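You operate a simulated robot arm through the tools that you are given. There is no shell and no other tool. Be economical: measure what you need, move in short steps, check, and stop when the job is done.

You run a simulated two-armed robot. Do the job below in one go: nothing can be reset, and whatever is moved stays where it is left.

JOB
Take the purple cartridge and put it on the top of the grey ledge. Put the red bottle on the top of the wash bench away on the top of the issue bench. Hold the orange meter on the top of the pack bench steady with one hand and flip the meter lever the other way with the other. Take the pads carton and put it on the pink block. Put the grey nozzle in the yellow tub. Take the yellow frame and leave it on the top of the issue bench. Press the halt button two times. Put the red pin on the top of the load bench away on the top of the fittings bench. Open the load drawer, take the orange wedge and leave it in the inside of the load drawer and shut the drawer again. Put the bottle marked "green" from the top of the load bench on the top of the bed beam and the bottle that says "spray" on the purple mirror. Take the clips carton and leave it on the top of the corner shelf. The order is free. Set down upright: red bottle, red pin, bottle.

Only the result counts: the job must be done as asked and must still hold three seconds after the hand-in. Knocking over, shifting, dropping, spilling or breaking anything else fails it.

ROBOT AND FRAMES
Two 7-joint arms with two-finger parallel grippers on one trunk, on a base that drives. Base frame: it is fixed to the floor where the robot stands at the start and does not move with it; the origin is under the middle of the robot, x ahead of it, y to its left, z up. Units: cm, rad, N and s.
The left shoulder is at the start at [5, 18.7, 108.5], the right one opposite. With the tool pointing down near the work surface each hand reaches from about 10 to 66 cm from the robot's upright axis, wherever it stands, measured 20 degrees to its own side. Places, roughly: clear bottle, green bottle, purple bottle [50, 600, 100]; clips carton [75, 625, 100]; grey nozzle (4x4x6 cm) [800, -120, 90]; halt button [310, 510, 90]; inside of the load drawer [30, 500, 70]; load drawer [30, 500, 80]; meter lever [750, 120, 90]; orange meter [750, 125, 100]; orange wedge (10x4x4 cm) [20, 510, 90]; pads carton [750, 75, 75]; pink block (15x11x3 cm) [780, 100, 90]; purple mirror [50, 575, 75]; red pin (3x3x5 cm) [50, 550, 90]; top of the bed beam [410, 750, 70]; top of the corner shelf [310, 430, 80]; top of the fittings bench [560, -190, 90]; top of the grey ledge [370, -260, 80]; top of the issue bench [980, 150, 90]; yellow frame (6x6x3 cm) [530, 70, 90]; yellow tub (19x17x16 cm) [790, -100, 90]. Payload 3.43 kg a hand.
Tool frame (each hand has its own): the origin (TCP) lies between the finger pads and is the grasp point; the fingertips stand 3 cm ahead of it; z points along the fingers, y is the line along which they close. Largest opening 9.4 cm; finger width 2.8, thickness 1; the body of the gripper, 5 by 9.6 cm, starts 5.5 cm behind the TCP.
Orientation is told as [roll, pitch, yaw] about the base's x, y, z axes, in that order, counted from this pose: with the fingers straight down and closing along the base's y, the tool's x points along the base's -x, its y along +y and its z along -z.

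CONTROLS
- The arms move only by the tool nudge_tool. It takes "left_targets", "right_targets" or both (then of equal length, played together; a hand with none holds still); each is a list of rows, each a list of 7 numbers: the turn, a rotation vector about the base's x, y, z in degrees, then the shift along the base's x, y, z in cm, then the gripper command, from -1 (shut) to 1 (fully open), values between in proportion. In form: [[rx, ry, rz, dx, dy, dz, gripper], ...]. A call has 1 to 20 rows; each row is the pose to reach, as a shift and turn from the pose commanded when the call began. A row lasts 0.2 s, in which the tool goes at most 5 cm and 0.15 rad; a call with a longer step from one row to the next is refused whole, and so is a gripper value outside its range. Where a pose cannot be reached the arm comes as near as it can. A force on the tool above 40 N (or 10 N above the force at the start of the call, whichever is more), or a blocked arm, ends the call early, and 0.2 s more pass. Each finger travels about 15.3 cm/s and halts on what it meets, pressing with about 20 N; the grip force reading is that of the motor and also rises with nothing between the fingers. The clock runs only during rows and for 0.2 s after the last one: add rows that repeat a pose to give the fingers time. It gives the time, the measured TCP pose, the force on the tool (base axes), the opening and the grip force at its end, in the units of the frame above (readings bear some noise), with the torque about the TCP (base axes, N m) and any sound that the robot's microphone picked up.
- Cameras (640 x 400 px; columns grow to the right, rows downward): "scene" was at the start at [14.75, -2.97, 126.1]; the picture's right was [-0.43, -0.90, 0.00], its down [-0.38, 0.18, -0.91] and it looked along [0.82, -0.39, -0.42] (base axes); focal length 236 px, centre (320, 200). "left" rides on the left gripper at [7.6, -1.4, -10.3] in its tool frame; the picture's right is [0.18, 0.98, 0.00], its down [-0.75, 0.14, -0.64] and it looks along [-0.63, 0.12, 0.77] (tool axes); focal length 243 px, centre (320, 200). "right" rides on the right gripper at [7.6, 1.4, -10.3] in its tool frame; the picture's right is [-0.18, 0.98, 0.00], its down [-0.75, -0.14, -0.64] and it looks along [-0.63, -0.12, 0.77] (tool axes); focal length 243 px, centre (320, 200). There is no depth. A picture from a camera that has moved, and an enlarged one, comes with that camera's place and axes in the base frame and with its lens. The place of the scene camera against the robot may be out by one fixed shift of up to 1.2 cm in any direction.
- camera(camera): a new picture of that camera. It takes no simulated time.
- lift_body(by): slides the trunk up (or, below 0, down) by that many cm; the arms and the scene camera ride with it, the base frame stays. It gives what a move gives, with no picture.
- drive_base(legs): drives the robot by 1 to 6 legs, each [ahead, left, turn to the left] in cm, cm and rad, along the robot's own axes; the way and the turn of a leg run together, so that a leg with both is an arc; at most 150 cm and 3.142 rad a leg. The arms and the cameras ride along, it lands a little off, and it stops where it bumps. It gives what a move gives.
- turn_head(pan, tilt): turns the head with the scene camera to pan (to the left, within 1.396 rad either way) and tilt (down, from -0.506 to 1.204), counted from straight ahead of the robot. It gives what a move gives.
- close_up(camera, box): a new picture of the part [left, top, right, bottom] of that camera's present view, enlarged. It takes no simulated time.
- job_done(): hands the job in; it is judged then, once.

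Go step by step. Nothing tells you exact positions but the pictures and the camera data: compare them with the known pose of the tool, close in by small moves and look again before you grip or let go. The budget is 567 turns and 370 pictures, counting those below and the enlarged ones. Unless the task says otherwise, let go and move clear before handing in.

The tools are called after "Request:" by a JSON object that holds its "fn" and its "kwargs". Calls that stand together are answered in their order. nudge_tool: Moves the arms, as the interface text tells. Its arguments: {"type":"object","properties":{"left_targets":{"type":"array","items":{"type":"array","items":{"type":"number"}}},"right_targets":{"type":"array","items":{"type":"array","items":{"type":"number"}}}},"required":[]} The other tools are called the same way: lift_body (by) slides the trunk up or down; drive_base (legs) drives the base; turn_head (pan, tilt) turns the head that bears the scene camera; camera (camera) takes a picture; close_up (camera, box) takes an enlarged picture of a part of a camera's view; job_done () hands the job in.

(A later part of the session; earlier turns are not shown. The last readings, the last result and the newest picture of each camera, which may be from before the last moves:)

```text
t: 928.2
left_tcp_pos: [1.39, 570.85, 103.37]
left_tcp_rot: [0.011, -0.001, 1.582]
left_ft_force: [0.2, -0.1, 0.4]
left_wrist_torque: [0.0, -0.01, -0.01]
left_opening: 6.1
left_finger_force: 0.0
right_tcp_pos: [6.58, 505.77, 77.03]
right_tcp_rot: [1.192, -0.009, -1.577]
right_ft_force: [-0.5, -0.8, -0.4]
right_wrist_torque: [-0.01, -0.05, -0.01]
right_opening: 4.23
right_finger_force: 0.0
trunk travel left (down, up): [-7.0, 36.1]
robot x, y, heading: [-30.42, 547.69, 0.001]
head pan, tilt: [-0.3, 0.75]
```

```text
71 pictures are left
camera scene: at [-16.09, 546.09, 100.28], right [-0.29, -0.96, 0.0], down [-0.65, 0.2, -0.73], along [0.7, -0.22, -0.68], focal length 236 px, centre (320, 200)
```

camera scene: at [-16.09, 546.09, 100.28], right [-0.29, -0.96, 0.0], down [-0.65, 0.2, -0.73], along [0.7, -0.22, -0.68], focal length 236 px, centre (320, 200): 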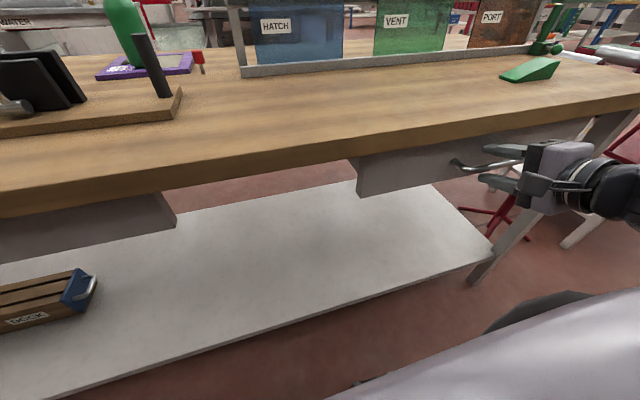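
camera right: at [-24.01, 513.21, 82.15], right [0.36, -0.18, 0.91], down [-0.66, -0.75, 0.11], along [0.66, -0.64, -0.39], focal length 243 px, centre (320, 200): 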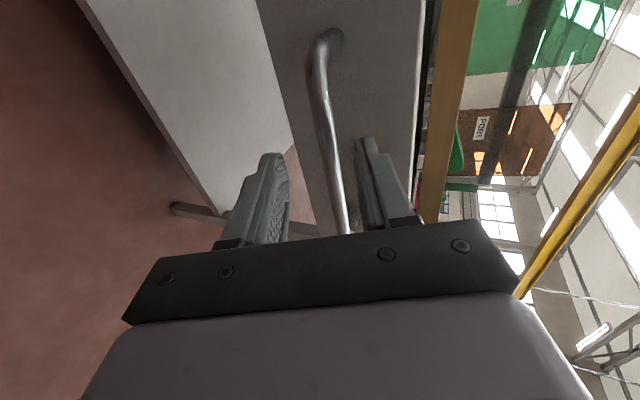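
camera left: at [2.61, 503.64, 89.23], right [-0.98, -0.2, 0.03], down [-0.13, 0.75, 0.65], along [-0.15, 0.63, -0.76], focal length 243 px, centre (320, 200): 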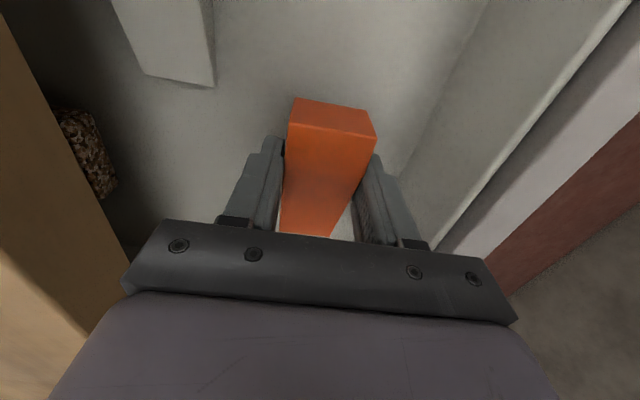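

It's nearly shut. I'll push the last bit with the arm.

Request:
{"fn": "nudge_tool", "kwargs": {"right_targets": [[0, 0, 0, 0.8, 0, 0, -0.1], [0, 0, 0, 1.6, 0, 0, -0.1], [0, 0, 0, 2.4, 0, 0, -0.1]]}}

Request:
{"fn": "close_up", "kwargs": {"camera": "scene", "box": [330, 90, 560, 230]}}

```text
t: 928.8
left_tcp_pos: [1.11, 570.74, 103.39]
left_tcp_rot: [0.009, 0.001, 1.58]
left_ft_force: [-0.2, 0.1, 0.0]
left_wrist_torque: [0.0, -0.01, 0.0]
left_opening: 6.11
left_finger_force: 0.0
right_tcp_pos: [7.12, 505.61, 77.21]
right_tcp_rot: [1.19, -0.009, -1.581]
right_ft_force: [-25.2, 0.2, 5.3]
right_wrist_torque: [0.0, -0.61, 0.25]
right_opening: 3.97
right_finger_force: 0.0
trunk travel left (down, up): [-7.0, 36.1]
robot x, y, heading: [-30.35, 547.51, -0.004]
head pan, tilt: [-0.3, 0.75]
stopped in row 2 (right hand): the force on the tool passed its limit (the readings are from after the stop); the commanded pose is now the measured one
```

```text
2.78 times, centred on (445, 160) of scene
camera zoom: at [-16.37, 546.07, 100.32], right [-0.3, -0.95, 0.0], down [-0.65, 0.2, -0.73], along [0.7, -0.22, -0.68], focal length 656 px, centre (-28, 311)
```

zoom: 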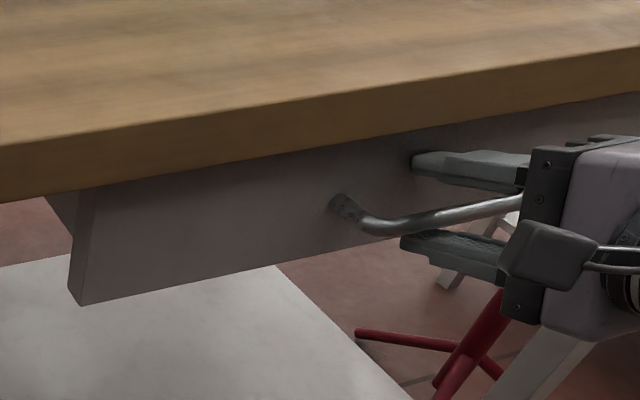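

The drawer is shut. I'll back off, raise the trunk, and restore both hands to fingers-down.

Request:
{"fn": "nudge_tool", "kwargs": {"right_targets": [[0, 0, 0, -2, 0, 0, 0], [0, 0, 0, -6, 0, 0, 0], [0, 0, 0, -9, 0, 0, 0]]}}

Request:
{"fn": "drive_base", "kwargs": {"legs": [[-55, 0, 0]]}}

Request:
{"fn": "lift_body", "kwargs": {"by": 28}}

Request:
{"fn": "nudge_tool", "kwargs": {"right_targets": [[0, 8, 0, 0, 0, 0, 1], [0, 16, 0, 0, 0, 1, 1], [0, 24, 0, 0, 0, 2, 1], [0, 32, 0, 0, 0, 3, 1], [0, 40, 0, 0, 0, 4, 1], [0, 48, 0, 0, 0, 4, 1], [0, 56, 0, 0, 0, 4, 1], [0, 64, 0, 0, 0, 4, 1], [0, 68.3, 0, 0, 0, 4, 1], [0, 68.3, 0, 0, 0, 4, 1], [0, 68.3, 0, 0, 0, 4, 1]], "left_targets": [[0, 0, -8, 0, 0, 0, 1], [0, 0, -16, 0, 0, 0, 1], [0, 0, -24, 0, 0, 0, 1], [0, 0, -32, 0, 0, 0, 1], [0, 0, -40, 0, 0, 0, 1], [0, 0, -48, 0, 0, 0, 1], [0, 0, -56, 0, 0, 0, 1], [0, 0, -64, 0, 0, 0, 1], [0, 0, -72, 0, 0, 0, 1], [0, 0, -80, 0, 0, 0, 1], [0, 0, -88, 0, 0, 0, 1]]}}

Request:
{"fn": "nudge_tool", "kwargs": {"right_targets": [[0, 0, 8, 0, 0, 0, 1], [0, 0, 16, 0, 0, 0, 1], [0, 0, 24, 0, 0, 0, 1], [0, 0, 32, 0, 0, 0, 1], [0, 0, 40, 0, 0, 0, 1], [0, 0, 48, 0, 0, 0, 1], [0, 0, 56, 0, 0, 0, 1], [0, 0, 64, 0, 0, 0, 1], [0, 0, 72, 0, 0, 0, 1], [0, 0, 80, 0, 0, 0, 1], [0, 0, 88, 0, 0, 0, 1], [0, 0, 90.5, 0, 0, 0, 1]]}}

Request:
{"fn": "turn_head", "kwargs": {"pan": -0.15, "tilt": 0.55}}

Request:
{"fn": "camera", "kwargs": {"camera": "scene"}}

```text
t: 929.6
left_tcp_pos: [1.35, 570.85, 103.24]
left_tcp_rot: [0.01, 0.0, 1.581]
left_ft_force: [0.3, 0.0, -0.5]
left_wrist_torque: [0.01, -0.03, 0.03]
left_opening: 6.13
left_finger_force: 0.0
right_tcp_pos: [-0.24, 501.66, 76.77]
right_tcp_rot: [1.19, -0.008, -1.579]
right_ft_force: [0.8, -0.3, 0.4]
right_wrist_torque: [0.02, 0.01, -0.02]
right_opening: 4.72
right_finger_force: 0.0
right hand out of reach, approached as far as the arm can: row 1, 2, 3
trunk travel left (down, up): [-7.0, 36.1]
robot x, y, heading: [-30.37, 547.46, -0.003]
head pan, tilt: [-0.3, 0.75]
```

```text
t: 932.7
left_tcp_pos: [-52.6, 570.83, 103.28]
left_tcp_rot: [0.011, -0.001, 1.58]
left_ft_force: [0.9, 0.2, 0.0]
left_wrist_torque: [0.01, -0.01, -0.01]
left_opening: 6.11
left_finger_force: 0.1
right_tcp_pos: [-54.24, 501.75, 76.66]
right_tcp_rot: [1.191, -0.006, -1.582]
right_ft_force: [0.3, 0.3, 0.7]
right_wrist_torque: [0.02, 0.04, 0.01]
right_opening: 4.72
right_finger_force: 0.0
trunk travel left (down, up): [-7.0, 36.1]
robot x, y, heading: [-84.24, 547.66, -0.003]
head pan, tilt: [-0.3, 0.75]
```

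```text
t: 935.5
left_tcp_pos: [-52.75, 570.79, 131.38]
left_tcp_rot: [0.011, -0.001, 1.58]
left_ft_force: [0.1, 0.1, 0.6]
left_wrist_torque: [0.04, 0.0, -0.01]
left_opening: 6.11
left_finger_force: 0.0
right_tcp_pos: [-54.35, 501.75, 104.68]
right_tcp_rot: [1.19, -0.007, -1.581]
right_ft_force: [-0.8, 0.1, 0.4]
right_wrist_torque: [0.02, -0.02, -0.02]
right_opening: 4.69
right_finger_force: 0.0
trunk travel left (down, up): [-35.0, 8.1]
robot x, y, heading: [-85.01, 547.81, -0.003]
head pan, tilt: [-0.3, 0.75]
```

```text
t: 937.9
left_tcp_pos: [-52.63, 570.86, 131.28]
left_tcp_rot: [0.011, -0.001, 0.04]
left_ft_force: [0.7, 0.8, 0.0]
left_wrist_torque: [0.0, 0.0, -0.01]
left_opening: 9.38
left_finger_force: 0.0
right_tcp_pos: [-52.89, 484.49, 93.22]
right_tcp_rot: [-0.002, -0.011, -1.568]
right_ft_force: [-0.3, -0.3, 0.1]
right_wrist_torque: [0.01, -0.01, 0.01]
right_opening: 9.39
right_finger_force: 0.2
right hand out of reach, approached as far as the arm can: row 2, 3, 4, 5, 6, 7, 8, 9, 10, 11
trunk travel left (down, up): [-35.0, 8.1]
robot x, y, heading: [-84.38, 547.67, -0.005]
head pan, tilt: [-0.3, 0.75]
```

```text
t: 940.5
left_tcp_pos: [-52.55, 570.91, 131.32]
left_tcp_rot: [0.01, -0.001, 0.042]
left_ft_force: [0.7, -0.3, 0.6]
left_wrist_torque: [-0.02, 0.0, 0.01]
left_opening: 9.4
left_finger_force: 0.1
right_tcp_pos: [-53.27, 485.1, 93.09]
right_tcp_rot: [-0.003, -0.012, 0.017]
right_ft_force: [0.5, 0.2, 0.6]
right_wrist_torque: [0.0, -0.02, -0.03]
right_opening: 9.39
right_finger_force: 0.1
trunk travel left (down, up): [-35.0, 8.1]
robot x, y, heading: [-84.81, 547.67, -0.001]
head pan, tilt: [-0.3, 0.75]
```

```text
t: 941.2
left_tcp_pos: [-52.53, 570.75, 131.21]
left_tcp_rot: [0.01, -0.001, 0.043]
left_ft_force: [1.1, -0.3, -0.4]
left_wrist_torque: [0.03, -0.01, -0.04]
left_opening: 9.42
left_finger_force: 0.0
right_tcp_pos: [-53.24, 485.23, 93.11]
right_tcp_rot: [-0.002, -0.013, 0.012]
right_ft_force: [1.0, -0.9, -0.2]
right_wrist_torque: [-0.04, -0.01, -0.02]
right_opening: 9.41
right_finger_force: 0.1
trunk travel left (down, up): [-35.0, 8.1]
robot x, y, heading: [-84.62, 547.73, -0.004]
head pan, tilt: [-0.15, 0.55]
```

```text
69 pictures are left
camera scene: at [-69.17, 547.23, 130.01], right [-0.15, -0.99, 0.0], down [-0.52, 0.08, -0.85], along [0.84, -0.13, -0.52], focal length 236 px, centre (320, 200)
```

scene: 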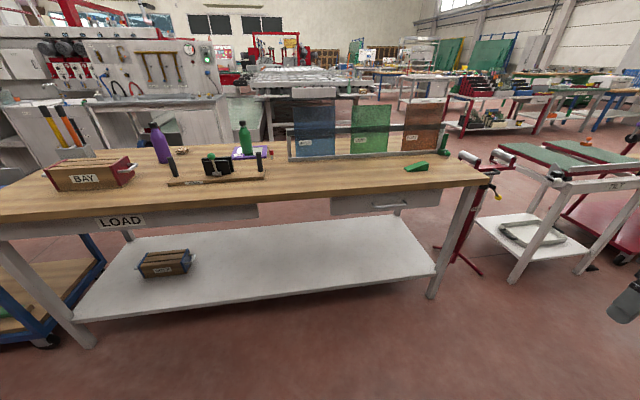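

The drawer is shut. I'll tidy the arm heights and go round to the east side for the red pin.

Request:
{"fn": "nudge_tool", "kwargs": {"left_targets": [[0, 0, 0, 1, -2, -4, 1], [0, 0, 0, 2, -4, -8, 1], [0, 0, 0, 3, -5, -12, 1], [0, 0, 0, 4, -5, -16, 1], [0, 0, 0, 5, -5, -20, 1]], "right_targets": [[0, 0, 0, 1, 4, 2, 1], [0, 0, 0, 2, 8, 4, 1], [0, 0, 0, 3, 12, 7, 1], [0, 0, 0, 4, 16, 10, 1], [0, 0, 0, 5, 20, 13, 1]]}}

Request:
{"fn": "drive_base", "kwargs": {"legs": [[0, 145, 0], [0, 145, 0], [120, 0, 0], [120, 0, 0], [0, -140, 0], [0, -135, 0]]}}

Request:
{"fn": "drive_base", "kwargs": {"legs": [[0, 0, 1.571], [0, 0, 1.571]]}}

Request:
{"fn": "turn_head", "kwargs": {"pan": 0, "tilt": 0.55}}

Request:
{"fn": "camera", "kwargs": {"camera": "scene"}}

```text
refused: row 3 steps farther than a row can; nothing moved
```

```text
t: 979.5
left_tcp_pos: [192.43, 584.95, 131.42]
left_tcp_rot: [0.01, -0.002, 0.068]
left_ft_force: [-0.5, 1.1, 0.4]
left_wrist_torque: [-0.01, -0.01, -0.02]
left_opening: 9.41
left_finger_force: 0.0
right_tcp_pos: [194.09, 499.34, 92.93]
right_tcp_rot: [-0.002, -0.012, 0.041]
right_ft_force: [0.3, -0.1, 0.3]
right_wrist_torque: [0.02, 0.01, 0.0]
right_opening: 9.42
right_finger_force: 0.0
trunk travel left (down, up): [-35.0, 8.1]
robot x, y, heading: [161.14, 561.28, 0.026]
head pan, tilt: [-0.15, 0.55]
```

```text
t: 987.5
left_tcp_pos: [129.53, 537.38, 131.35]
left_tcp_rot: [0.01, -0.002, -3.096]
left_ft_force: [0.4, 0.1, 0.1]
left_wrist_torque: [0.02, 0.05, -0.02]
left_opening: 9.43
left_finger_force: 0.0
right_tcp_pos: [129.83, 623.17, 92.93]
right_tcp_rot: [-0.001, -0.012, -3.124]
right_ft_force: [0.1, -0.8, -0.1]
right_wrist_torque: [0.0, -0.02, -0.01]
right_opening: 9.42
right_finger_force: 0.0
trunk travel left (down, up): [-35.0, 8.1]
robot x, y, heading: [161.06, 561.01, -3.137]
head pan, tilt: [-0.15, 0.55]
```

```text
t: 988.2
left_tcp_pos: [129.48, 537.5, 131.44]
left_tcp_rot: [0.01, -0.002, -3.097]
left_ft_force: [0.7, 0.2, 0.1]
left_wrist_torque: [-0.01, 0.0, 0.0]
left_opening: 9.39
left_finger_force: 0.1
right_tcp_pos: [129.77, 623.11, 93.14]
right_tcp_rot: [-0.002, -0.013, -3.123]
right_ft_force: [-0.6, 1.6, -0.1]
right_wrist_torque: [-0.02, 0.0, 0.0]
right_opening: 9.41
right_finger_force: 0.1
trunk travel left (down, up): [-35.0, 8.1]
robot x, y, heading: [161.19, 561.07, -3.142]
head pan, tilt: [0.0, 0.55]
```

```text
68 pictures are left
camera scene: at [146.97, 561.82, 130.02], right [0.0, 1.0, 0.0], down [0.52, 0.0, -0.85], along [-0.85, 0.0, -0.52], focal length 236 px, centre (320, 200)
```

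scene: 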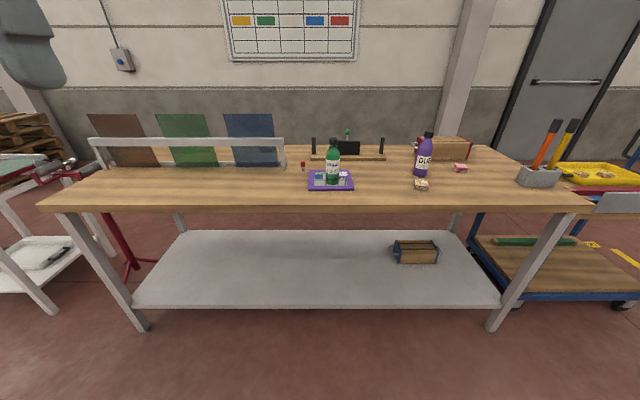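

I'll fix the arm heights, then drive up for the red pin at about [48,554] with the left hand.

Request:
{"fn": "nudge_tool", "kwargs": {"left_targets": [[0, 0, 0, -1, 1, -4, 0.4], [0, 0, 0, -2, 2, -8, 0.4], [0, 0, 0, -3, 3, -12, 0.4], [0, 0, 0, -4, 4, -16, 0.4], [0, 0, 0, -5, 5, -20, 0.4]], "right_targets": [[0, 0, 0, -1, -3, 3, 1], [0, 0, 0, -2, -6, 6, 1], [0, 0, 0, -3, -9, 9, 1], [0, 0, 0, -4, -12, 12, 1], [0, 0, 0, -5, -15, 15, 1]]}}

Request:
{"fn": "drive_base", "kwargs": {"legs": [[52, -12, 0]]}}

Request:
{"fn": "camera", "kwargs": {"camera": "left"}}

Request:
{"fn": "camera", "kwargs": {"camera": "scene"}}

```text
t: 989.4
left_tcp_pos: [124.39, 542.54, 111.24]
left_tcp_rot: [0.01, -0.003, -3.093]
left_ft_force: [0.3, 0.4, -0.7]
left_wrist_torque: [0.0, 0.04, -0.01]
left_opening: 6.59
left_finger_force: 0.1
right_tcp_pos: [123.07, 625.63, 98.22]
right_tcp_rot: [0.006, -0.015, -3.125]
right_ft_force: [0.9, 0.0, 0.3]
right_wrist_torque: [0.01, 0.01, -0.02]
right_opening: 9.41
right_finger_force: 0.0
right hand out of reach, approached as far as the arm can: row 1, 2, 3, 4, 5
trunk travel left (down, up): [-35.0, 8.1]
robot x, y, heading: [161.14, 561.04, -3.14]
head pan, tilt: [0.0, 0.55]
```

```text
t: 992.5
left_tcp_pos: [73.32, 554.7, 111.19]
left_tcp_rot: [0.011, -0.002, -3.097]
left_ft_force: [0.4, 0.0, -0.9]
left_wrist_torque: [-0.01, -0.02, 0.01]
left_opening: 6.58
left_finger_force: 0.0
right_tcp_pos: [72.34, 637.77, 98.1]
right_tcp_rot: [0.007, -0.016, -3.129]
right_ft_force: [-0.3, -0.4, 0.8]
right_wrist_torque: [0.01, -0.01, 0.01]
right_opening: 9.38
right_finger_force: 0.0
trunk travel left (down, up): [-35.0, 8.1]
robot x, y, heading: [109.99, 572.93, 3.14]
head pan, tilt: [0.0, 0.55]
```

```text
67 pictures are left
camera left: at [80.88, 556.7, 121.44], right [0.23, -0.97, 0.01], down [-0.75, -0.17, 0.64], along [-0.63, -0.15, -0.76], focal length 243 px, centre (320, 200)
```

left: 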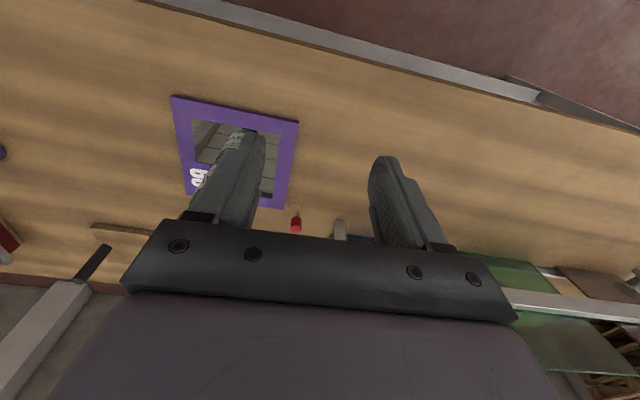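

```text
66 pictures are left
camera scene: at [96.01, 573.99, 130.01], right [0.0, 1.0, 0.0], down [0.52, 0.0, -0.85], along [-0.85, 0.0, -0.52], focal length 236 px, centre (320, 200)
```

scene: 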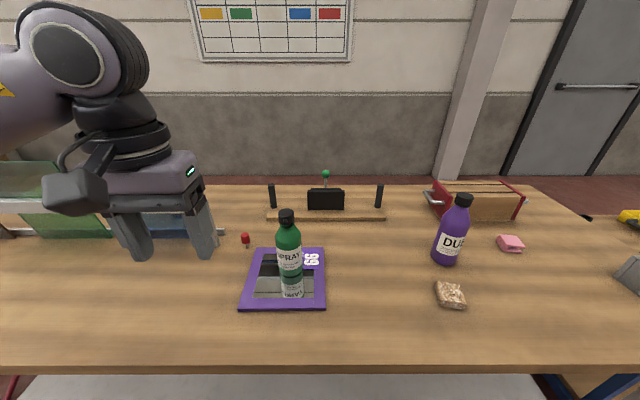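

The pin is at about [47,553.6]. I'll move a little closer and bring the left hand above it.

Request:
{"fn": "drive_base", "kwargs": {"legs": [[7, 0, 0]]}}

Request:
{"fn": "nudge_tool", "kwargs": {"left_targets": [[0, 0, 0, -4, -0.2, -1, 0.2], [0, 0, 0, -8, -0.4, -3, 0.2], [0, 0, 0, -12, -0.6, -5, 0.2], [0, 0, 0, -16, -0.8, -7, 0.2], [0, 0, 0, -18, -1, -10, 0.2]]}}

Request:
{"fn": "camera", "kwargs": {"camera": "left"}}

```text
t: 993.5
left_tcp_pos: [68.44, 554.72, 111.14]
left_tcp_rot: [0.012, 0.0, -3.093]
left_ft_force: [0.3, 0.3, -0.6]
left_wrist_torque: [0.0, 0.01, -0.01]
left_opening: 6.56
left_finger_force: 0.0
right_tcp_pos: [67.2, 637.72, 98.26]
right_tcp_rot: [0.006, -0.018, -3.122]
right_ft_force: [0.0, -0.1, 0.5]
right_wrist_torque: [0.0, 0.0, -0.01]
right_opening: 9.41
right_finger_force: 0.2
trunk travel left (down, up): [-35.0, 8.1]
robot x, y, heading: [105.44, 573.29, 3.142]
head pan, tilt: [0.0, 0.55]
stopped in leg 1: the robot was blocked; the commanded pose is now the measured one
```

```text
t: 994.7
left_tcp_pos: [50.38, 553.94, 101.02]
left_tcp_rot: [0.012, -0.001, -3.096]
left_ft_force: [-0.1, -0.6, 1.0]
left_wrist_torque: [0.0, -0.03, 0.03]
left_opening: 5.66
left_finger_force: 0.0
right_tcp_pos: [67.15, 637.7, 98.34]
right_tcp_rot: [0.008, -0.017, -3.124]
right_ft_force: [0.7, -0.5, 0.4]
right_wrist_torque: [0.0, -0.02, -0.01]
right_opening: 9.41
right_finger_force: 0.1
trunk travel left (down, up): [-35.0, 8.1]
robot x, y, heading: [104.93, 573.23, 3.144]
head pan, tilt: [0.0, 0.55]
```

```text
65 pictures are left
camera left: at [57.87, 555.87, 111.33], right [0.23, -0.97, 0.01], down [-0.75, -0.17, 0.64], along [-0.62, -0.16, -0.77], focal length 243 px, centre (320, 200)
```

left: 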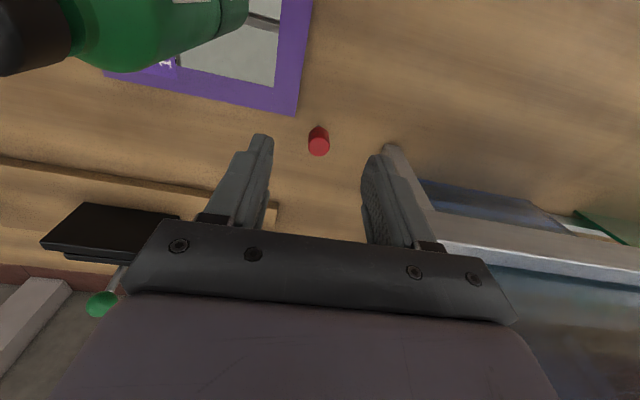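

Request:
{"fn": "nudge_tool", "kwargs": {"left_targets": [[0, 0, 0, -2, -0.4, -2, 0.2], [0, 0, 0, -3.3, -0.6, -5, 0.2], [0, 0, 0, -3.3, -0.6, -8, 0.2]]}}

Request:
{"fn": "camera", "kwargs": {"camera": "left"}}

Request:
{"fn": "close_up", "kwargs": {"camera": "scene", "box": [180, 170, 340, 300]}}

```text
t: 995.5
left_tcp_pos: [47.12, 553.15, 92.94]
left_tcp_rot: [0.012, 0.0, -3.094]
left_ft_force: [-0.1, -0.2, -0.7]
left_wrist_torque: [0.0, 0.04, 0.06]
left_opening: 5.62
left_finger_force: 0.1
right_tcp_pos: [67.06, 637.69, 98.22]
right_tcp_rot: [0.005, -0.018, -3.125]
right_ft_force: [0.1, -0.2, 0.4]
right_wrist_torque: [-0.02, -0.03, 0.02]
right_opening: 9.37
right_finger_force: 0.0
trunk travel left (down, up): [-35.0, 8.1]
robot x, y, heading: [105.74, 573.11, 3.142]
head pan, tilt: [0.0, 0.55]
```

```text
64 pictures are left
camera left: at [54.6, 555.04, 103.28], right [0.23, -0.97, 0.01], down [-0.75, -0.17, 0.64], along [-0.62, -0.16, -0.77], focal length 243 px, centre (320, 200)
```

left: 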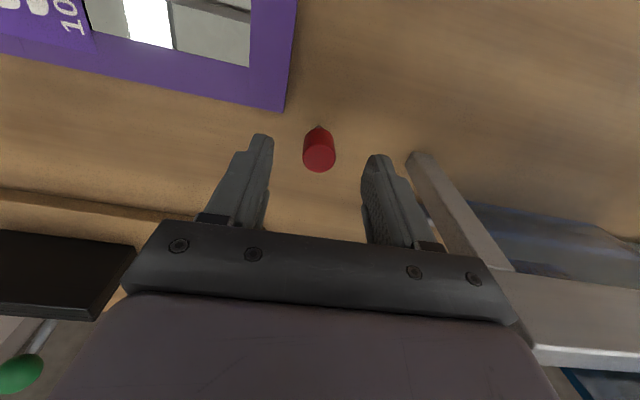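

```text
3.08 times, centred on (260, 235) of scene
camera zoom: at [90.96, 573.96, 130.02], right [0.0, 1.0, 0.0], down [0.52, 0.0, -0.85], along [-0.85, 0.0, -0.52], focal length 725 px, centre (505, 92)
```

zoom: 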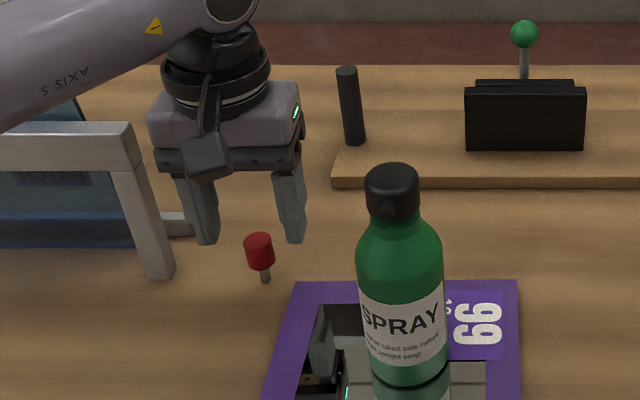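

Request:
{"fn": "nudge_tool", "kwargs": {"left_targets": [[0, 0, 0, 0, 0.2, -2, 0.2], [0, 0, 0, 0, 0.2, -3.8, 0.2], [0, 0, 0, 0, 0.2, -3.8, -0.5], [0, 0, 0, 0, 0.2, -3.8, -1], [0, 0, 0, 0, 0.2, -3.8, -1]]}}

Request:
{"fn": "camera", "kwargs": {"camera": "left"}}

```text
t: 996.7
left_tcp_pos: [47.15, 553.39, 89.3]
left_tcp_rot: [0.012, -0.002, -3.094]
left_ft_force: [0.0, -0.4, -0.2]
left_wrist_torque: [-0.01, 0.01, -0.05]
left_opening: 2.04
left_finger_force: 20.0
right_tcp_pos: [67.14, 637.78, 98.32]
right_tcp_rot: [0.009, -0.016, -3.124]
right_ft_force: [0.2, 0.3, -0.1]
right_wrist_torque: [-0.01, 0.02, -0.03]
right_opening: 9.4
right_finger_force: 0.1
trunk travel left (down, up): [-35.0, 8.1]
robot x, y, heading: [105.21, 572.75, 3.141]
head pan, tilt: [0.0, 0.55]
```

```text
62 pictures are left
camera left: at [54.65, 555.31, 99.57], right [0.23, -0.97, 0.01], down [-0.75, -0.17, 0.64], along [-0.62, -0.16, -0.77], focal length 243 px, centre (320, 200)
```

left: 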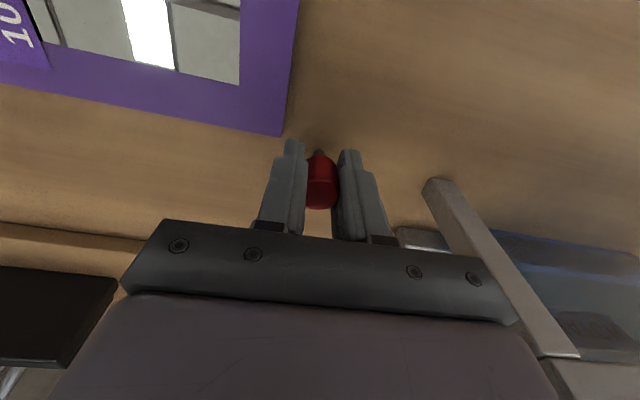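

The pin is gripped. I'll lift and back away, then head for the wash bench to fetch the purple GRIT cartridge with the right hand.

Request:
{"fn": "nudge_tool", "kwargs": {"left_targets": [[0, 0, 0, 0, 0, 3, -1], [0, 0, 0, 0, 0, 7, -1], [0, 0, 0, 0, 0, 11, -1], [0, 0, 0, 3, 0, 14, -1], [0, 0, 0, 7, 0, 16, -1], [0, 0, 0, 11, 0, 18, -1], [0, 0, 0, 15, 0, 19, -1]]}}

Request:
{"fn": "drive_base", "kwargs": {"legs": [[-45, 0, 0], [0, 140, 0], [0, 140, 0]]}}

Request:
{"fn": "camera", "kwargs": {"camera": "left"}}

Request:
{"fn": "turn_head", "kwargs": {"pan": 0.5, "tilt": 0.3}}

Request:
{"fn": "camera", "kwargs": {"camera": "scene"}}

```text
t: 998.3
left_tcp_pos: [62.37, 553.46, 108.18]
left_tcp_rot: [0.013, -0.001, -3.093]
left_ft_force: [0.4, -0.2, 0.7]
left_wrist_torque: [0.0, -0.04, 0.0]
left_opening: 2.02
left_finger_force: 20.3
right_tcp_pos: [67.06, 637.72, 98.2]
right_tcp_rot: [0.005, -0.018, -3.125]
right_ft_force: [-0.2, -0.8, 0.2]
right_wrist_torque: [-0.01, 0.0, 0.0]
right_opening: 9.42
right_finger_force: 0.1
trunk travel left (down, up): [-35.0, 8.1]
robot x, y, heading: [104.99, 572.85, 3.14]
head pan, tilt: [0.0, 0.55]
```

```text
t: 1014.0
left_tcp_pos: [102.05, 276.96, 108.21]
left_tcp_rot: [0.01, 0.002, -3.114]
left_ft_force: [-1.3, -0.3, -0.2]
left_wrist_torque: [-0.03, 0.0, 0.03]
left_opening: 2.05
left_finger_force: 19.7
right_tcp_pos: [108.58, 361.21, 98.28]
right_tcp_rot: [0.006, -0.018, 3.14]
right_ft_force: [-0.2, 0.3, 0.2]
right_wrist_torque: [-0.01, 0.01, 0.01]
right_opening: 9.4
right_finger_force: 0.1
trunk travel left (down, up): [-35.0, 8.1]
robot x, y, heading: [145.06, 296.05, 3.118]
head pan, tilt: [0.0, 0.55]
```

```text
61 pictures are left
camera left: at [109.61, 278.8, 118.53], right [0.21, -0.98, 0.01], down [-0.75, -0.15, 0.64], along [-0.63, -0.14, -0.77], focal length 243 px, centre (320, 200)
```

left: 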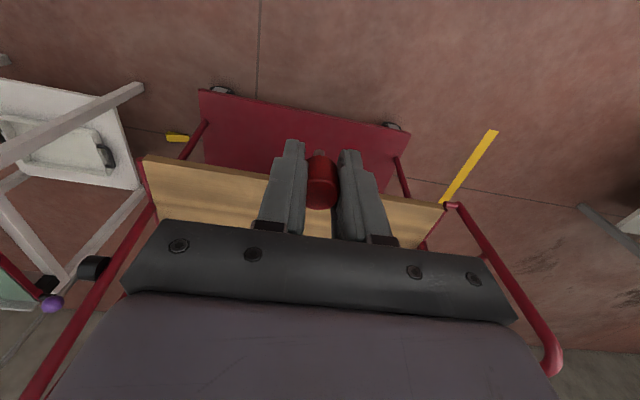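

```text
t: 1015.0
left_tcp_pos: [102.0, 277.05, 108.18]
left_tcp_rot: [0.012, 0.0, -3.115]
left_ft_force: [0.2, -0.7, -0.7]
left_wrist_torque: [-0.01, 0.02, 0.02]
left_opening: 2.04
left_finger_force: 20.1
right_tcp_pos: [108.61, 361.16, 98.3]
right_tcp_rot: [0.008, -0.016, 3.141]
right_ft_force: [0.1, 0.3, 0.3]
right_wrist_torque: [0.01, 0.0, 0.02]
right_opening: 9.41
right_finger_force: 0.1
trunk travel left (down, up): [-35.0, 8.1]
robot x, y, heading: [145.59, 295.46, 3.122]
head pan, tilt: [0.499, 0.3]
```

```text
60 pictures are left
camera scene: at [131.94, 292.55, 132.31], right [-0.46, 0.89, 0.0], down [0.26, 0.14, -0.96], along [-0.85, -0.44, -0.3], focal length 236 px, centre (320, 200)
```

scene: 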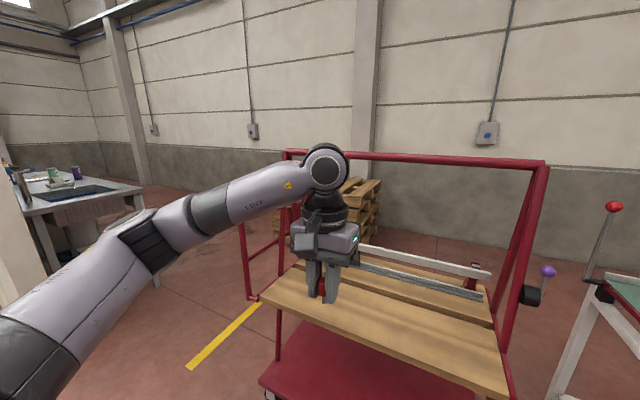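

The trolley is right ahead, so I'll back off, go round the wall corner, and approach the wash bench.

Request:
{"fn": "drive_base", "kwargs": {"legs": [[-40, 0, 0.02], [0, 143, 0], [95, 0, 0], [97, 0, 0], [0, 0, 1.571], [100, 0, 0]]}}

Request:
{"fn": "drive_base", "kwargs": {"legs": [[22, 0, 0], [0, 0, 1.571]]}}

Request:
{"fn": "turn_head", "kwargs": {"pan": -0.2, "tilt": 0.6}}

Request:
{"fn": "camera", "kwargs": {"camera": "scene"}}

```text
t: 1027.7
left_tcp_pos: [59.58, 137.38, 108.21]
left_tcp_rot: [0.008, -0.004, -3.141]
left_ft_force: [1.4, -0.4, -0.6]
left_wrist_torque: [-0.02, 0.04, -0.01]
left_opening: 2.02
left_finger_force: 20.2
right_tcp_pos: [69.06, 221.89, 99.42]
right_tcp_rot: [-0.009, -0.007, 3.102]
right_ft_force: [18.1, -20.4, 25.7]
right_wrist_torque: [1.59, 1.63, 0.03]
right_opening: 9.41
right_finger_force: 0.1
trunk travel left (down, up): [-35.0, 8.1]
robot x, y, heading: [102.99, 155.46, 3.097]
head pan, tilt: [0.499, 0.3]
stopped in leg 3: the force on the tool passed its limit (the readings are from after the stop); the commanded pose is now the measured one
```

```text
t: 1028.5
left_tcp_pos: [59.08, 137.47, 108.25]
left_tcp_rot: [0.008, -0.004, 3.142]
left_ft_force: [0.6, 0.3, 0.4]
left_wrist_torque: [-0.03, 0.0, 0.0]
left_opening: 2.02
left_finger_force: 19.9
right_tcp_pos: [69.04, 222.08, 99.61]
right_tcp_rot: [-0.008, 0.001, 3.1]
right_ft_force: [16.4, -14.2, 22.6]
right_wrist_torque: [1.21, 1.41, -0.04]
right_opening: 9.37
right_finger_force: 0.1
trunk travel left (down, up): [-35.0, 8.1]
robot x, y, heading: [102.93, 155.6, 3.093]
head pan, tilt: [0.499, 0.3]
stopped in leg 1: the force on the tool passed its limit (the readings are from after the stop); the commanded pose is now the measured one
```

```text
t: 1029.5
left_tcp_pos: [59.18, 137.47, 108.31]
left_tcp_rot: [0.007, -0.004, -3.14]
left_ft_force: [-0.4, 0.3, -0.9]
left_wrist_torque: [0.0, 0.01, 0.01]
left_opening: 2.02
left_finger_force: 19.8
right_tcp_pos: [68.95, 221.93, 99.41]
right_tcp_rot: [-0.011, 0.001, 3.101]
right_ft_force: [19.9, -12.2, 31.7]
right_wrist_torque: [1.29, 1.89, -0.12]
right_opening: 9.4
right_finger_force: 0.0
trunk travel left (down, up): [-35.0, 8.1]
robot x, y, heading: [102.59, 155.14, 3.093]
head pan, tilt: [-0.201, 0.6]
```

```text
59 pictures are left
camera scene: at [89.28, 158.29, 129.66], right [0.24, 0.97, 0.0], down [0.54, -0.13, -0.83], along [-0.8, 0.2, -0.56], focal length 236 px, centre (320, 200)
```

scene: 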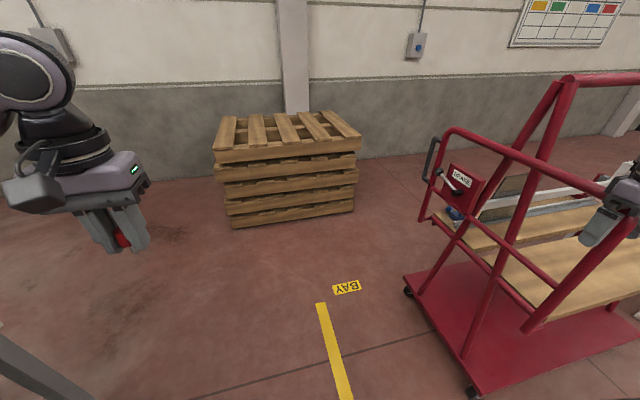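

My widely-placed right hand has caught the trolley's frame. I'll back straight off at once and then tuck the right hand in.

Request:
{"fn": "drive_base", "kwargs": {"legs": [[-8, 0, 0]]}}

Request:
{"fn": "camera", "kwargs": {"camera": "scene"}}

```text
t: 1030.6
left_tcp_pos: [67.08, 137.41, 108.26]
left_tcp_rot: [0.012, 0.002, -3.14]
left_ft_force: [0.1, 0.4, 0.3]
left_wrist_torque: [0.04, 0.03, 0.03]
left_opening: 2.06
left_finger_force: 20.4
right_tcp_pos: [76.96, 221.96, 99.02]
right_tcp_rot: [-0.003, 0.005, 3.1]
right_ft_force: [0.6, 0.4, 0.1]
right_wrist_torque: [0.0, 0.07, -0.01]
right_opening: 9.4
right_finger_force: 0.0
trunk travel left (down, up): [-35.0, 8.1]
robot x, y, heading: [110.57, 154.72, 3.093]
head pan, tilt: [-0.201, 0.6]
```

```text
58 pictures are left
camera scene: at [97.06, 158.4, 129.57], right [0.24, 0.97, 0.0], down [0.55, -0.14, -0.83], along [-0.8, 0.2, -0.56], focal length 236 px, centre (320, 200)
```

scene: 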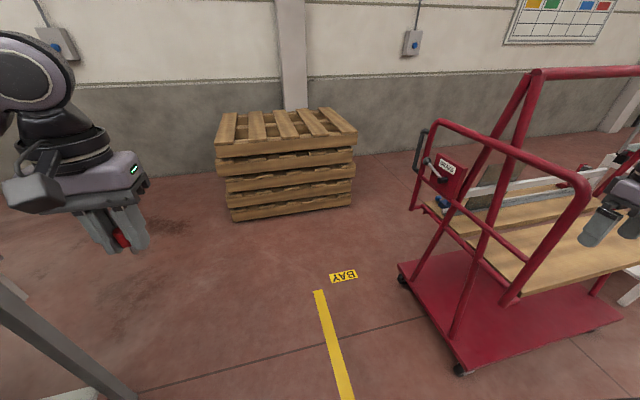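

Contact is released. I'll check with the right wrist camera whether the trolley moved.

Request:
{"fn": "camera", "kwargs": {"camera": "right"}}

```text
57 pictures are left
camera right: at [84.44, 220.06, 109.28], right [-0.23, -0.97, 0.0], down [-0.75, 0.17, 0.64], along [-0.62, 0.15, -0.77], focal length 243 px, centre (320, 200)
```

right: 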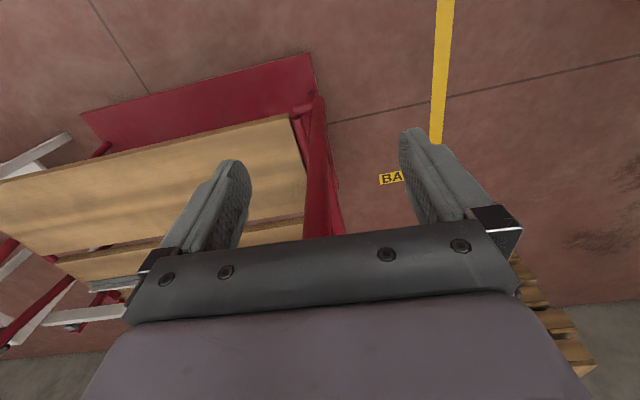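

The trolley hasn't moved: its base corners match the earlier view. Now I'll tuck the right hand in.

Request:
{"fn": "nudge_tool", "kwargs": {"right_targets": [[0, 0, 0, 0, -4, 1, 1], [0, 0, 0, 0, -8, 2, 1], [0, 0, 0, 0, -12, 3, 1], [0, 0, 0, 0, -16, 4, 1], [0, 0, 0, -1, -20, 5, 1], [0, 0, 0, -2, -24, 6, 1], [0, 0, 0, -3, -28, 7, 1], [0, 0, 0, -4, -32, 8, 1], [0, 0, 0, -5, -36, 9, 1], [0, 0, 0, -6, -40, 9, 1]]}}

Request:
{"fn": "camera", "kwargs": {"camera": "scene"}}

```text
t: 1032.8
left_tcp_pos: [66.92, 137.29, 108.12]
left_tcp_rot: [0.012, -0.001, -3.141]
left_ft_force: [-0.3, 0.0, -0.1]
left_wrist_torque: [-0.02, 0.03, 0.03]
left_opening: 2.06
left_finger_force: 20.6
right_tcp_pos: [76.79, 222.05, 98.88]
right_tcp_rot: [-0.001, 0.005, 3.101]
right_ft_force: [0.7, -0.8, 0.6]
right_wrist_torque: [0.03, -0.01, -0.03]
right_opening: 9.41
right_finger_force: 0.1
right hand out of reach, approached as far as the arm can: row 1, 2, 3, 4, 5, 6, 7, 8, 9, 10
trunk travel left (down, up): [-35.0, 8.1]
robot x, y, heading: [110.85, 155.19, 3.093]
head pan, tilt: [-0.201, 0.6]
```

```text
56 pictures are left
camera scene: at [96.99, 158.42, 129.57], right [0.24, 0.97, 0.0], down [0.55, -0.14, -0.83], along [-0.8, 0.2, -0.56], focal length 236 px, centre (320, 200)
```

scene: 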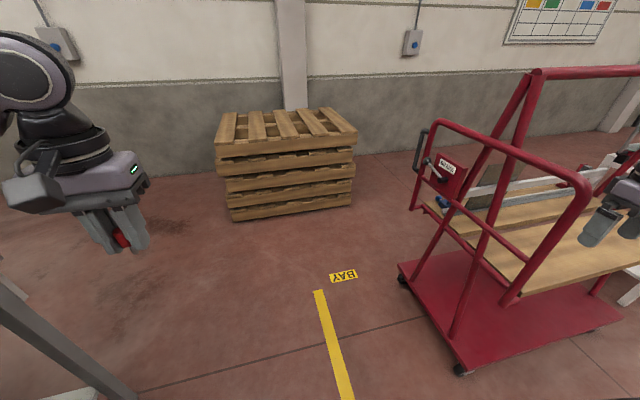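

The right arm is in a bad posture. I'll move to open space and re-posture it by retracing: turn, tilt forward, bring in, unturn, untilt.

Request:
{"fn": "drive_base", "kwargs": {"legs": [[-80, 0, 0.045]]}}

Request:
{"fn": "nudge_tool", "kwargs": {"right_targets": [[0, 0, -8, 0, 0, 0, 1], [0, 0, -16, 0, 0, 0, 1], [0, 0, -24, 0, 0, 0, 1], [0, 0, -32, 0, 0, 0, 1], [0, 0, -40, 0, 0, 0, 1], [0, 0, -48, 0, 0, 0, 1], [0, 0, -56, 0, 0, 0, 1], [0, 0, -64, 0, 0, 0, 1], [0, 0, -72, 0, 0, 0, 1], [0, 0, -80, 0, 0, 0, 1], [0, 0, -88, 0, 0, 0, 1]]}}

Request:
{"fn": "nudge_tool", "kwargs": {"right_targets": [[0, 8, 0, 0, 0, 0, 1], [0, 16, 0, 0, 0, 0, 1], [0, 24, 0, 0, -2, 0, 1], [0, 32, 0, 0, -4, 0, 1], [0, 40, 0, 0, -6, 0, 1], [0, 48, 0, 0, -9, 0, 1], [0, 56, 0, 0, -12, 0, 1], [0, 64, 0, 0, -15, 0, 1], [0, 68, 0, 0, -18, 0, 1], [0, 68, 0, 0, -22, 0, 1], [0, 68, 0, 0, -26, 0, 1], [0, 68, 0, 0, -30, 0, 1]]}}

```text
t: 1037.0
left_tcp_pos: [145.65, 133.59, 108.26]
left_tcp_rot: [0.012, 0.0, -3.092]
left_ft_force: [-0.1, 0.7, -0.3]
left_wrist_torque: [-0.03, -0.01, 0.0]
left_opening: 2.04
left_finger_force: 20.0
right_tcp_pos: [151.37, 218.6, 98.96]
right_tcp_rot: [-0.002, 0.006, -3.136]
right_ft_force: [0.0, -0.2, 0.3]
right_wrist_torque: [0.02, -0.04, 0.02]
right_opening: 9.43
right_finger_force: 0.0
trunk travel left (down, up): [-35.0, 8.1]
robot x, y, heading: [188.99, 153.37, -3.14]
head pan, tilt: [-0.201, 0.6]
```

```text
t: 1039.4
left_tcp_pos: [145.73, 133.64, 108.29]
left_tcp_rot: [0.013, 0.002, -3.091]
left_ft_force: [0.0, -0.1, -0.8]
left_wrist_torque: [-0.01, 0.02, 0.01]
left_opening: 2.04
left_finger_force: 19.9
right_tcp_pos: [151.36, 218.5, 98.9]
right_tcp_rot: [-0.003, 0.006, 1.61]
right_ft_force: [0.2, -0.5, 0.5]
right_wrist_torque: [0.0, 0.01, -0.02]
right_opening: 9.38
right_finger_force: 0.0
trunk travel left (down, up): [-35.0, 8.1]
robot x, y, heading: [188.81, 153.25, -3.139]
head pan, tilt: [-0.201, 0.6]
```

```text
t: 1042.0
left_tcp_pos: [145.83, 133.47, 108.19]
left_tcp_rot: [0.012, -0.001, -3.091]
left_ft_force: [0.1, 0.2, 0.2]
left_wrist_torque: [0.05, -0.02, 0.01]
left_opening: 2.03
left_finger_force: 19.8
right_tcp_pos: [149.84, 190.49, 97.91]
right_tcp_rot: [1.185, -0.041, 1.593]
right_ft_force: [-0.6, -0.2, 0.2]
right_wrist_torque: [0.01, -0.01, 0.02]
right_opening: 9.41
right_finger_force: 0.0
right hand out of reach, approached as far as the arm can: row 11, 12
trunk travel left (down, up): [-35.0, 8.1]
robot x, y, heading: [188.76, 153.8, -3.141]
head pan, tilt: [-0.201, 0.6]
```

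Good, the hand comes in when tilted. Next I'll roll it back to the normal grip about its pointing axis.

Request:
{"fn": "nudge_tool", "kwargs": {"right_targets": [[7.4, 0, 3.0, 0, 0, 0.5, 1], [14.9, 0, 5.9, 0, 0, 1, 1], [22.3, 0, 8.9, 0, 0, 1.5, 1], [29.8, 0, 11.8, 0, 0, 2, 1], [37.2, 0, 14.8, 0, 0, 2.5, 1], [44.6, 0, 17.8, 0, 0, 3, 1], [52.1, 0, 20.7, 0, 0, 3.5, 1], [59.5, 0, 23.7, 0, 0, 4, 1], [67, 0, 26.6, 0, 0, 4, 1], [74.4, 0, 29.6, 0, 0, 4, 1], [81.8, 0, 32.6, 0, 0, 4, 1]]}}

Request:
{"fn": "nudge_tool", "kwargs": {"right_targets": [[0, -8, 0, 0, 0, 0, 1], [0, -16, 0, 0, 0, 1, 1], [0, -24, 0, 0, 0, 2, 1], [0, -32, 0, 0, 1, 3, 1], [0, -40, 0, 0, 2, 4, 1], [0, -48, 0, 0, 3, 4, 1], [0, -56, 0, 0, 4, 4, 1], [0, -64, 0, 0, 4, 4, 1], [0, -68, 0, 0, 4, 4, 1]]}}

```text
t: 1044.4
left_tcp_pos: [145.94, 133.53, 108.09]
left_tcp_rot: [0.013, 0.0, -3.091]
left_ft_force: [0.1, -0.1, 0.2]
left_wrist_torque: [-0.02, 0.02, -0.02]
left_opening: 2.0
left_finger_force: 19.8
right_tcp_pos: [149.04, 191.49, 101.71]
right_tcp_rot: [-0.033, -1.186, -3.112]
right_ft_force: [-0.3, 0.8, -0.3]
right_wrist_torque: [0.01, -0.04, -0.04]
right_opening: 9.39
right_finger_force: 0.0
right hand out of reach, approached as far as the arm can: row 2, 3, 4, 5, 6, 7, 8, 9, 10, 11
trunk travel left (down, up): [-35.0, 8.1]
robot x, y, heading: [189.11, 153.26, -3.135]
head pan, tilt: [-0.201, 0.6]
```

```text
t: 1046.4
left_tcp_pos: [145.79, 133.6, 108.23]
left_tcp_rot: [0.012, 0.0, -3.093]
left_ft_force: [1.0, -0.7, -1.2]
left_wrist_torque: [0.02, 0.01, 0.01]
left_opening: 2.01
left_finger_force: 20.1
right_tcp_pos: [148.95, 195.45, 105.85]
right_tcp_rot: [-0.007, 0.004, -3.134]
right_ft_force: [-0.5, 0.2, -0.6]
right_wrist_torque: [-0.02, 0.0, 0.0]
right_opening: 9.38
right_finger_force: 0.0
trunk travel left (down, up): [-35.0, 8.1]
robot x, y, heading: [189.06, 153.15, -3.139]
head pan, tilt: [-0.201, 0.6]
```

That restored it. I'll bring it in and continue to the wash bench.

Request:
{"fn": "nudge_tool", "kwargs": {"right_targets": [[0, 0, 0, 0, -4, 0, 1], [0, 0, 0, 0, -8, 0, 1], [0, 0, 0, 0, -12, 0, 1], [0, 0, 0, 0, -14, 0, 1]]}}

Request:
{"fn": "drive_base", "kwargs": {"legs": [[95, -5, 0], [98, 0, 0], [0, 0, 1.571], [115, 0, 0], [0, 0, 1.571]]}}

Request:
{"fn": "turn_head", "kwargs": {"pan": -0.2, "tilt": 0.6}}

Request:
{"fn": "camera", "kwargs": {"camera": "scene"}}

```text
t: 1047.4
left_tcp_pos: [145.75, 133.55, 108.24]
left_tcp_rot: [0.013, 0.0, -3.09]
left_ft_force: [0.1, 0.1, 0.2]
left_wrist_torque: [-0.02, 0.02, -0.01]
left_opening: 2.04
left_finger_force: 20.2
right_tcp_pos: [149.16, 181.5, 106.0]
right_tcp_rot: [-0.008, 0.002, -3.133]
right_ft_force: [0.4, 0.2, -0.7]
right_wrist_torque: [0.0, 0.0, -0.04]
right_opening: 9.41
right_finger_force: 0.0
trunk travel left (down, up): [-35.0, 8.1]
robot x, y, heading: [188.58, 153.4, -3.137]
head pan, tilt: [-0.201, 0.6]
```

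```text
t: 1070.1
left_tcp_pos: [39.02, 61.35, 108.16]
left_tcp_rot: [0.014, 0.0, 0.03]
left_ft_force: [-0.1, -0.8, -0.2]
left_wrist_torque: [-0.03, -0.01, 0.03]
left_opening: 2.01
left_finger_force: 20.1
right_tcp_pos: [34.93, 13.48, 105.87]
right_tcp_rot: [-0.007, 0.002, -0.012]
right_ft_force: [0.7, -0.2, -0.4]
right_wrist_torque: [0.0, 0.01, -0.01]
right_opening: 9.37
right_finger_force: 0.0
trunk travel left (down, up): [-35.0, 8.1]
robot x, y, heading: [-4.1, 42.3, -0.02]
head pan, tilt: [-0.201, 0.6]
```

```text
t: 1070.7
left_tcp_pos: [39.07, 61.42, 108.22]
left_tcp_rot: [0.014, 0.0, 0.03]
left_ft_force: [-0.2, 0.1, -0.5]
left_wrist_torque: [-0.01, -0.02, 0.01]
left_opening: 2.03
left_finger_force: 19.9
right_tcp_pos: [34.98, 13.5, 105.93]
right_tcp_rot: [-0.007, 0.004, -0.011]
right_ft_force: [0.7, 0.1, -0.7]
right_wrist_torque: [0.0, -0.02, 0.0]
right_opening: 9.39
right_finger_force: 0.1
trunk travel left (down, up): [-35.0, 8.1]
robot x, y, heading: [-4.18, 42.69, -0.018]
head pan, tilt: [-0.201, 0.6]
```

```text
55 pictures are left
camera scene: at [10.79, 41.53, 129.57], right [-0.22, -0.98, 0.0], down [-0.55, 0.12, -0.83], along [0.81, -0.18, -0.56], focal length 236 px, centre (320, 200)
```

scene: 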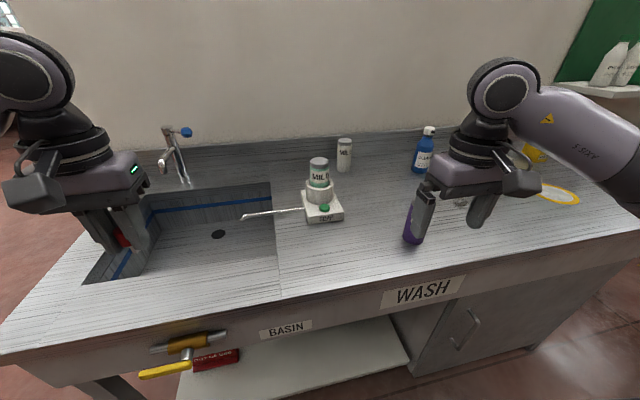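

The GRIT cartridge is right below the right hand. I'll look with the right camera.

Request:
{"fn": "camera", "kwargs": {"camera": "right"}}

```text
54 pictures are left
camera right: at [27.44, 14.98, 116.23], right [0.2, 0.98, -0.01], down [0.75, -0.15, 0.64], along [0.63, -0.13, -0.77], focal length 243 px, centre (320, 200)
```

right: 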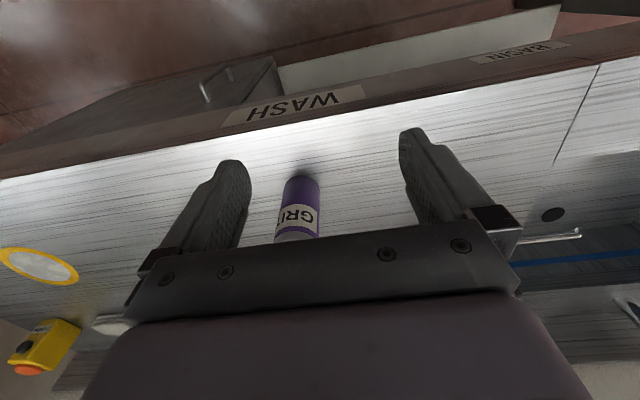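

The cartridge stands at about [47.2,8.3], top z 98. I'll go above it and descend.

Request:
{"fn": "drive_base", "kwargs": {"legs": [[6, -5, 0.018]]}}

Request:
{"fn": "nudge_tool", "kwargs": {"right_targets": [[0, 0, 0, 3, 0, 0, 1], [0, 0, 0, 6, 0, 0, 1]]}}

Request:
{"fn": "camera", "kwargs": {"camera": "right"}}

```text
t: 1071.7
left_tcp_pos: [44.84, 56.97, 108.27]
left_tcp_rot: [0.012, 0.001, 0.048]
left_ft_force: [0.6, -0.1, -0.2]
left_wrist_torque: [0.0, 0.03, -0.02]
left_opening: 2.01
left_finger_force: 20.3
right_tcp_pos: [41.35, 8.88, 105.88]
right_tcp_rot: [-0.006, 0.003, 0.005]
right_ft_force: [0.0, -0.2, -0.5]
right_wrist_torque: [0.03, 0.02, 0.0]
right_opening: 9.42
right_finger_force: 0.1
trunk travel left (down, up): [-35.0, 8.1]
robot x, y, heading: [1.52, 37.43, 0.002]
head pan, tilt: [-0.201, 0.6]
```

```text
t: 1072.3
left_tcp_pos: [44.79, 57.13, 108.14]
left_tcp_rot: [0.012, 0.001, 0.048]
left_ft_force: [0.3, -0.3, 0.7]
left_wrist_torque: [-0.02, -0.02, 0.01]
left_opening: 2.01
left_finger_force: 20.3
right_tcp_pos: [47.48, 9.09, 105.77]
right_tcp_rot: [-0.007, 0.003, 0.008]
right_ft_force: [0.0, 0.4, 0.0]
right_wrist_torque: [0.01, 0.0, 0.0]
right_opening: 9.42
right_finger_force: 0.1
trunk travel left (down, up): [-35.0, 8.1]
robot x, y, heading: [1.43, 37.31, -0.005]
head pan, tilt: [-0.201, 0.6]
```

```text
53 pictures are left
camera right: at [40.05, 10.43, 116.14], right [0.18, 0.98, -0.01], down [0.76, -0.13, 0.64], along [0.63, -0.12, -0.77], focal length 243 px, centre (320, 200)
```

right: 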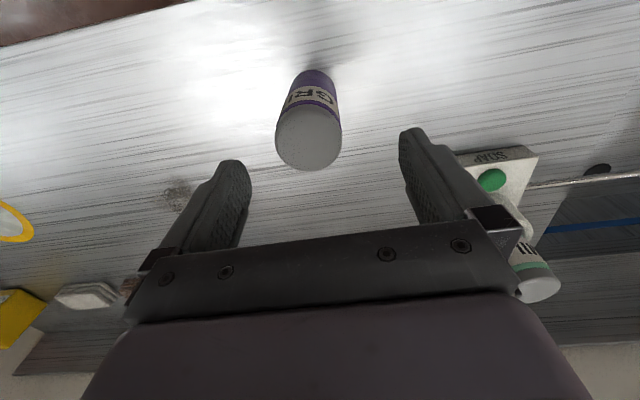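

Request:
{"fn": "nudge_tool", "kwargs": {"right_targets": [[0, 0, 0, 0.1, -0.9, -4, 1], [0, 0, 0, 0.1, -0.9, -8, 1], [0, 0, 0, 0.1, -0.9, -11.8, 1]]}}

Request:
{"fn": "camera", "kwargs": {"camera": "right"}}

```text
t: 1073.1
left_tcp_pos: [44.57, 57.05, 108.21]
left_tcp_rot: [0.012, 0.001, 0.049]
left_ft_force: [0.4, 0.2, -0.2]
left_wrist_torque: [-0.01, -0.02, 0.03]
left_opening: 2.04
left_finger_force: 19.4
right_tcp_pos: [47.35, 8.6, 94.37]
right_tcp_rot: [-0.008, -0.002, 0.005]
right_ft_force: [0.0, -0.2, 6.1]
right_wrist_torque: [0.09, -0.01, -0.01]
right_opening: 9.39
right_finger_force: 0.1
trunk travel left (down, up): [-35.0, 8.1]
robot x, y, heading: [1.71, 37.35, -0.001]
head pan, tilt: [-0.201, 0.6]
```

```text
52 pictures are left
camera right: at [39.79, 9.81, 104.59], right [0.18, 0.98, -0.01], down [0.75, -0.13, 0.65], along [0.63, -0.12, -0.76], focal length 243 px, centre (320, 200)
```

right: 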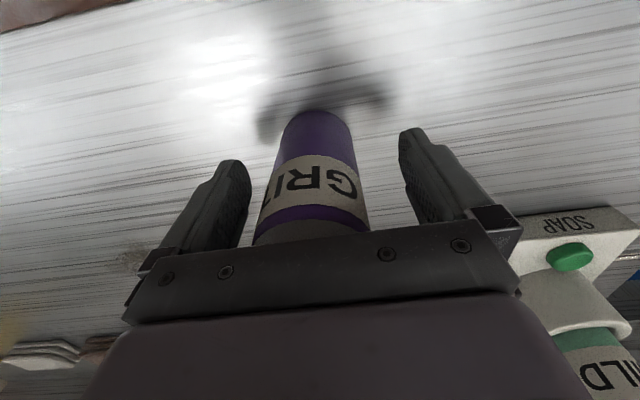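

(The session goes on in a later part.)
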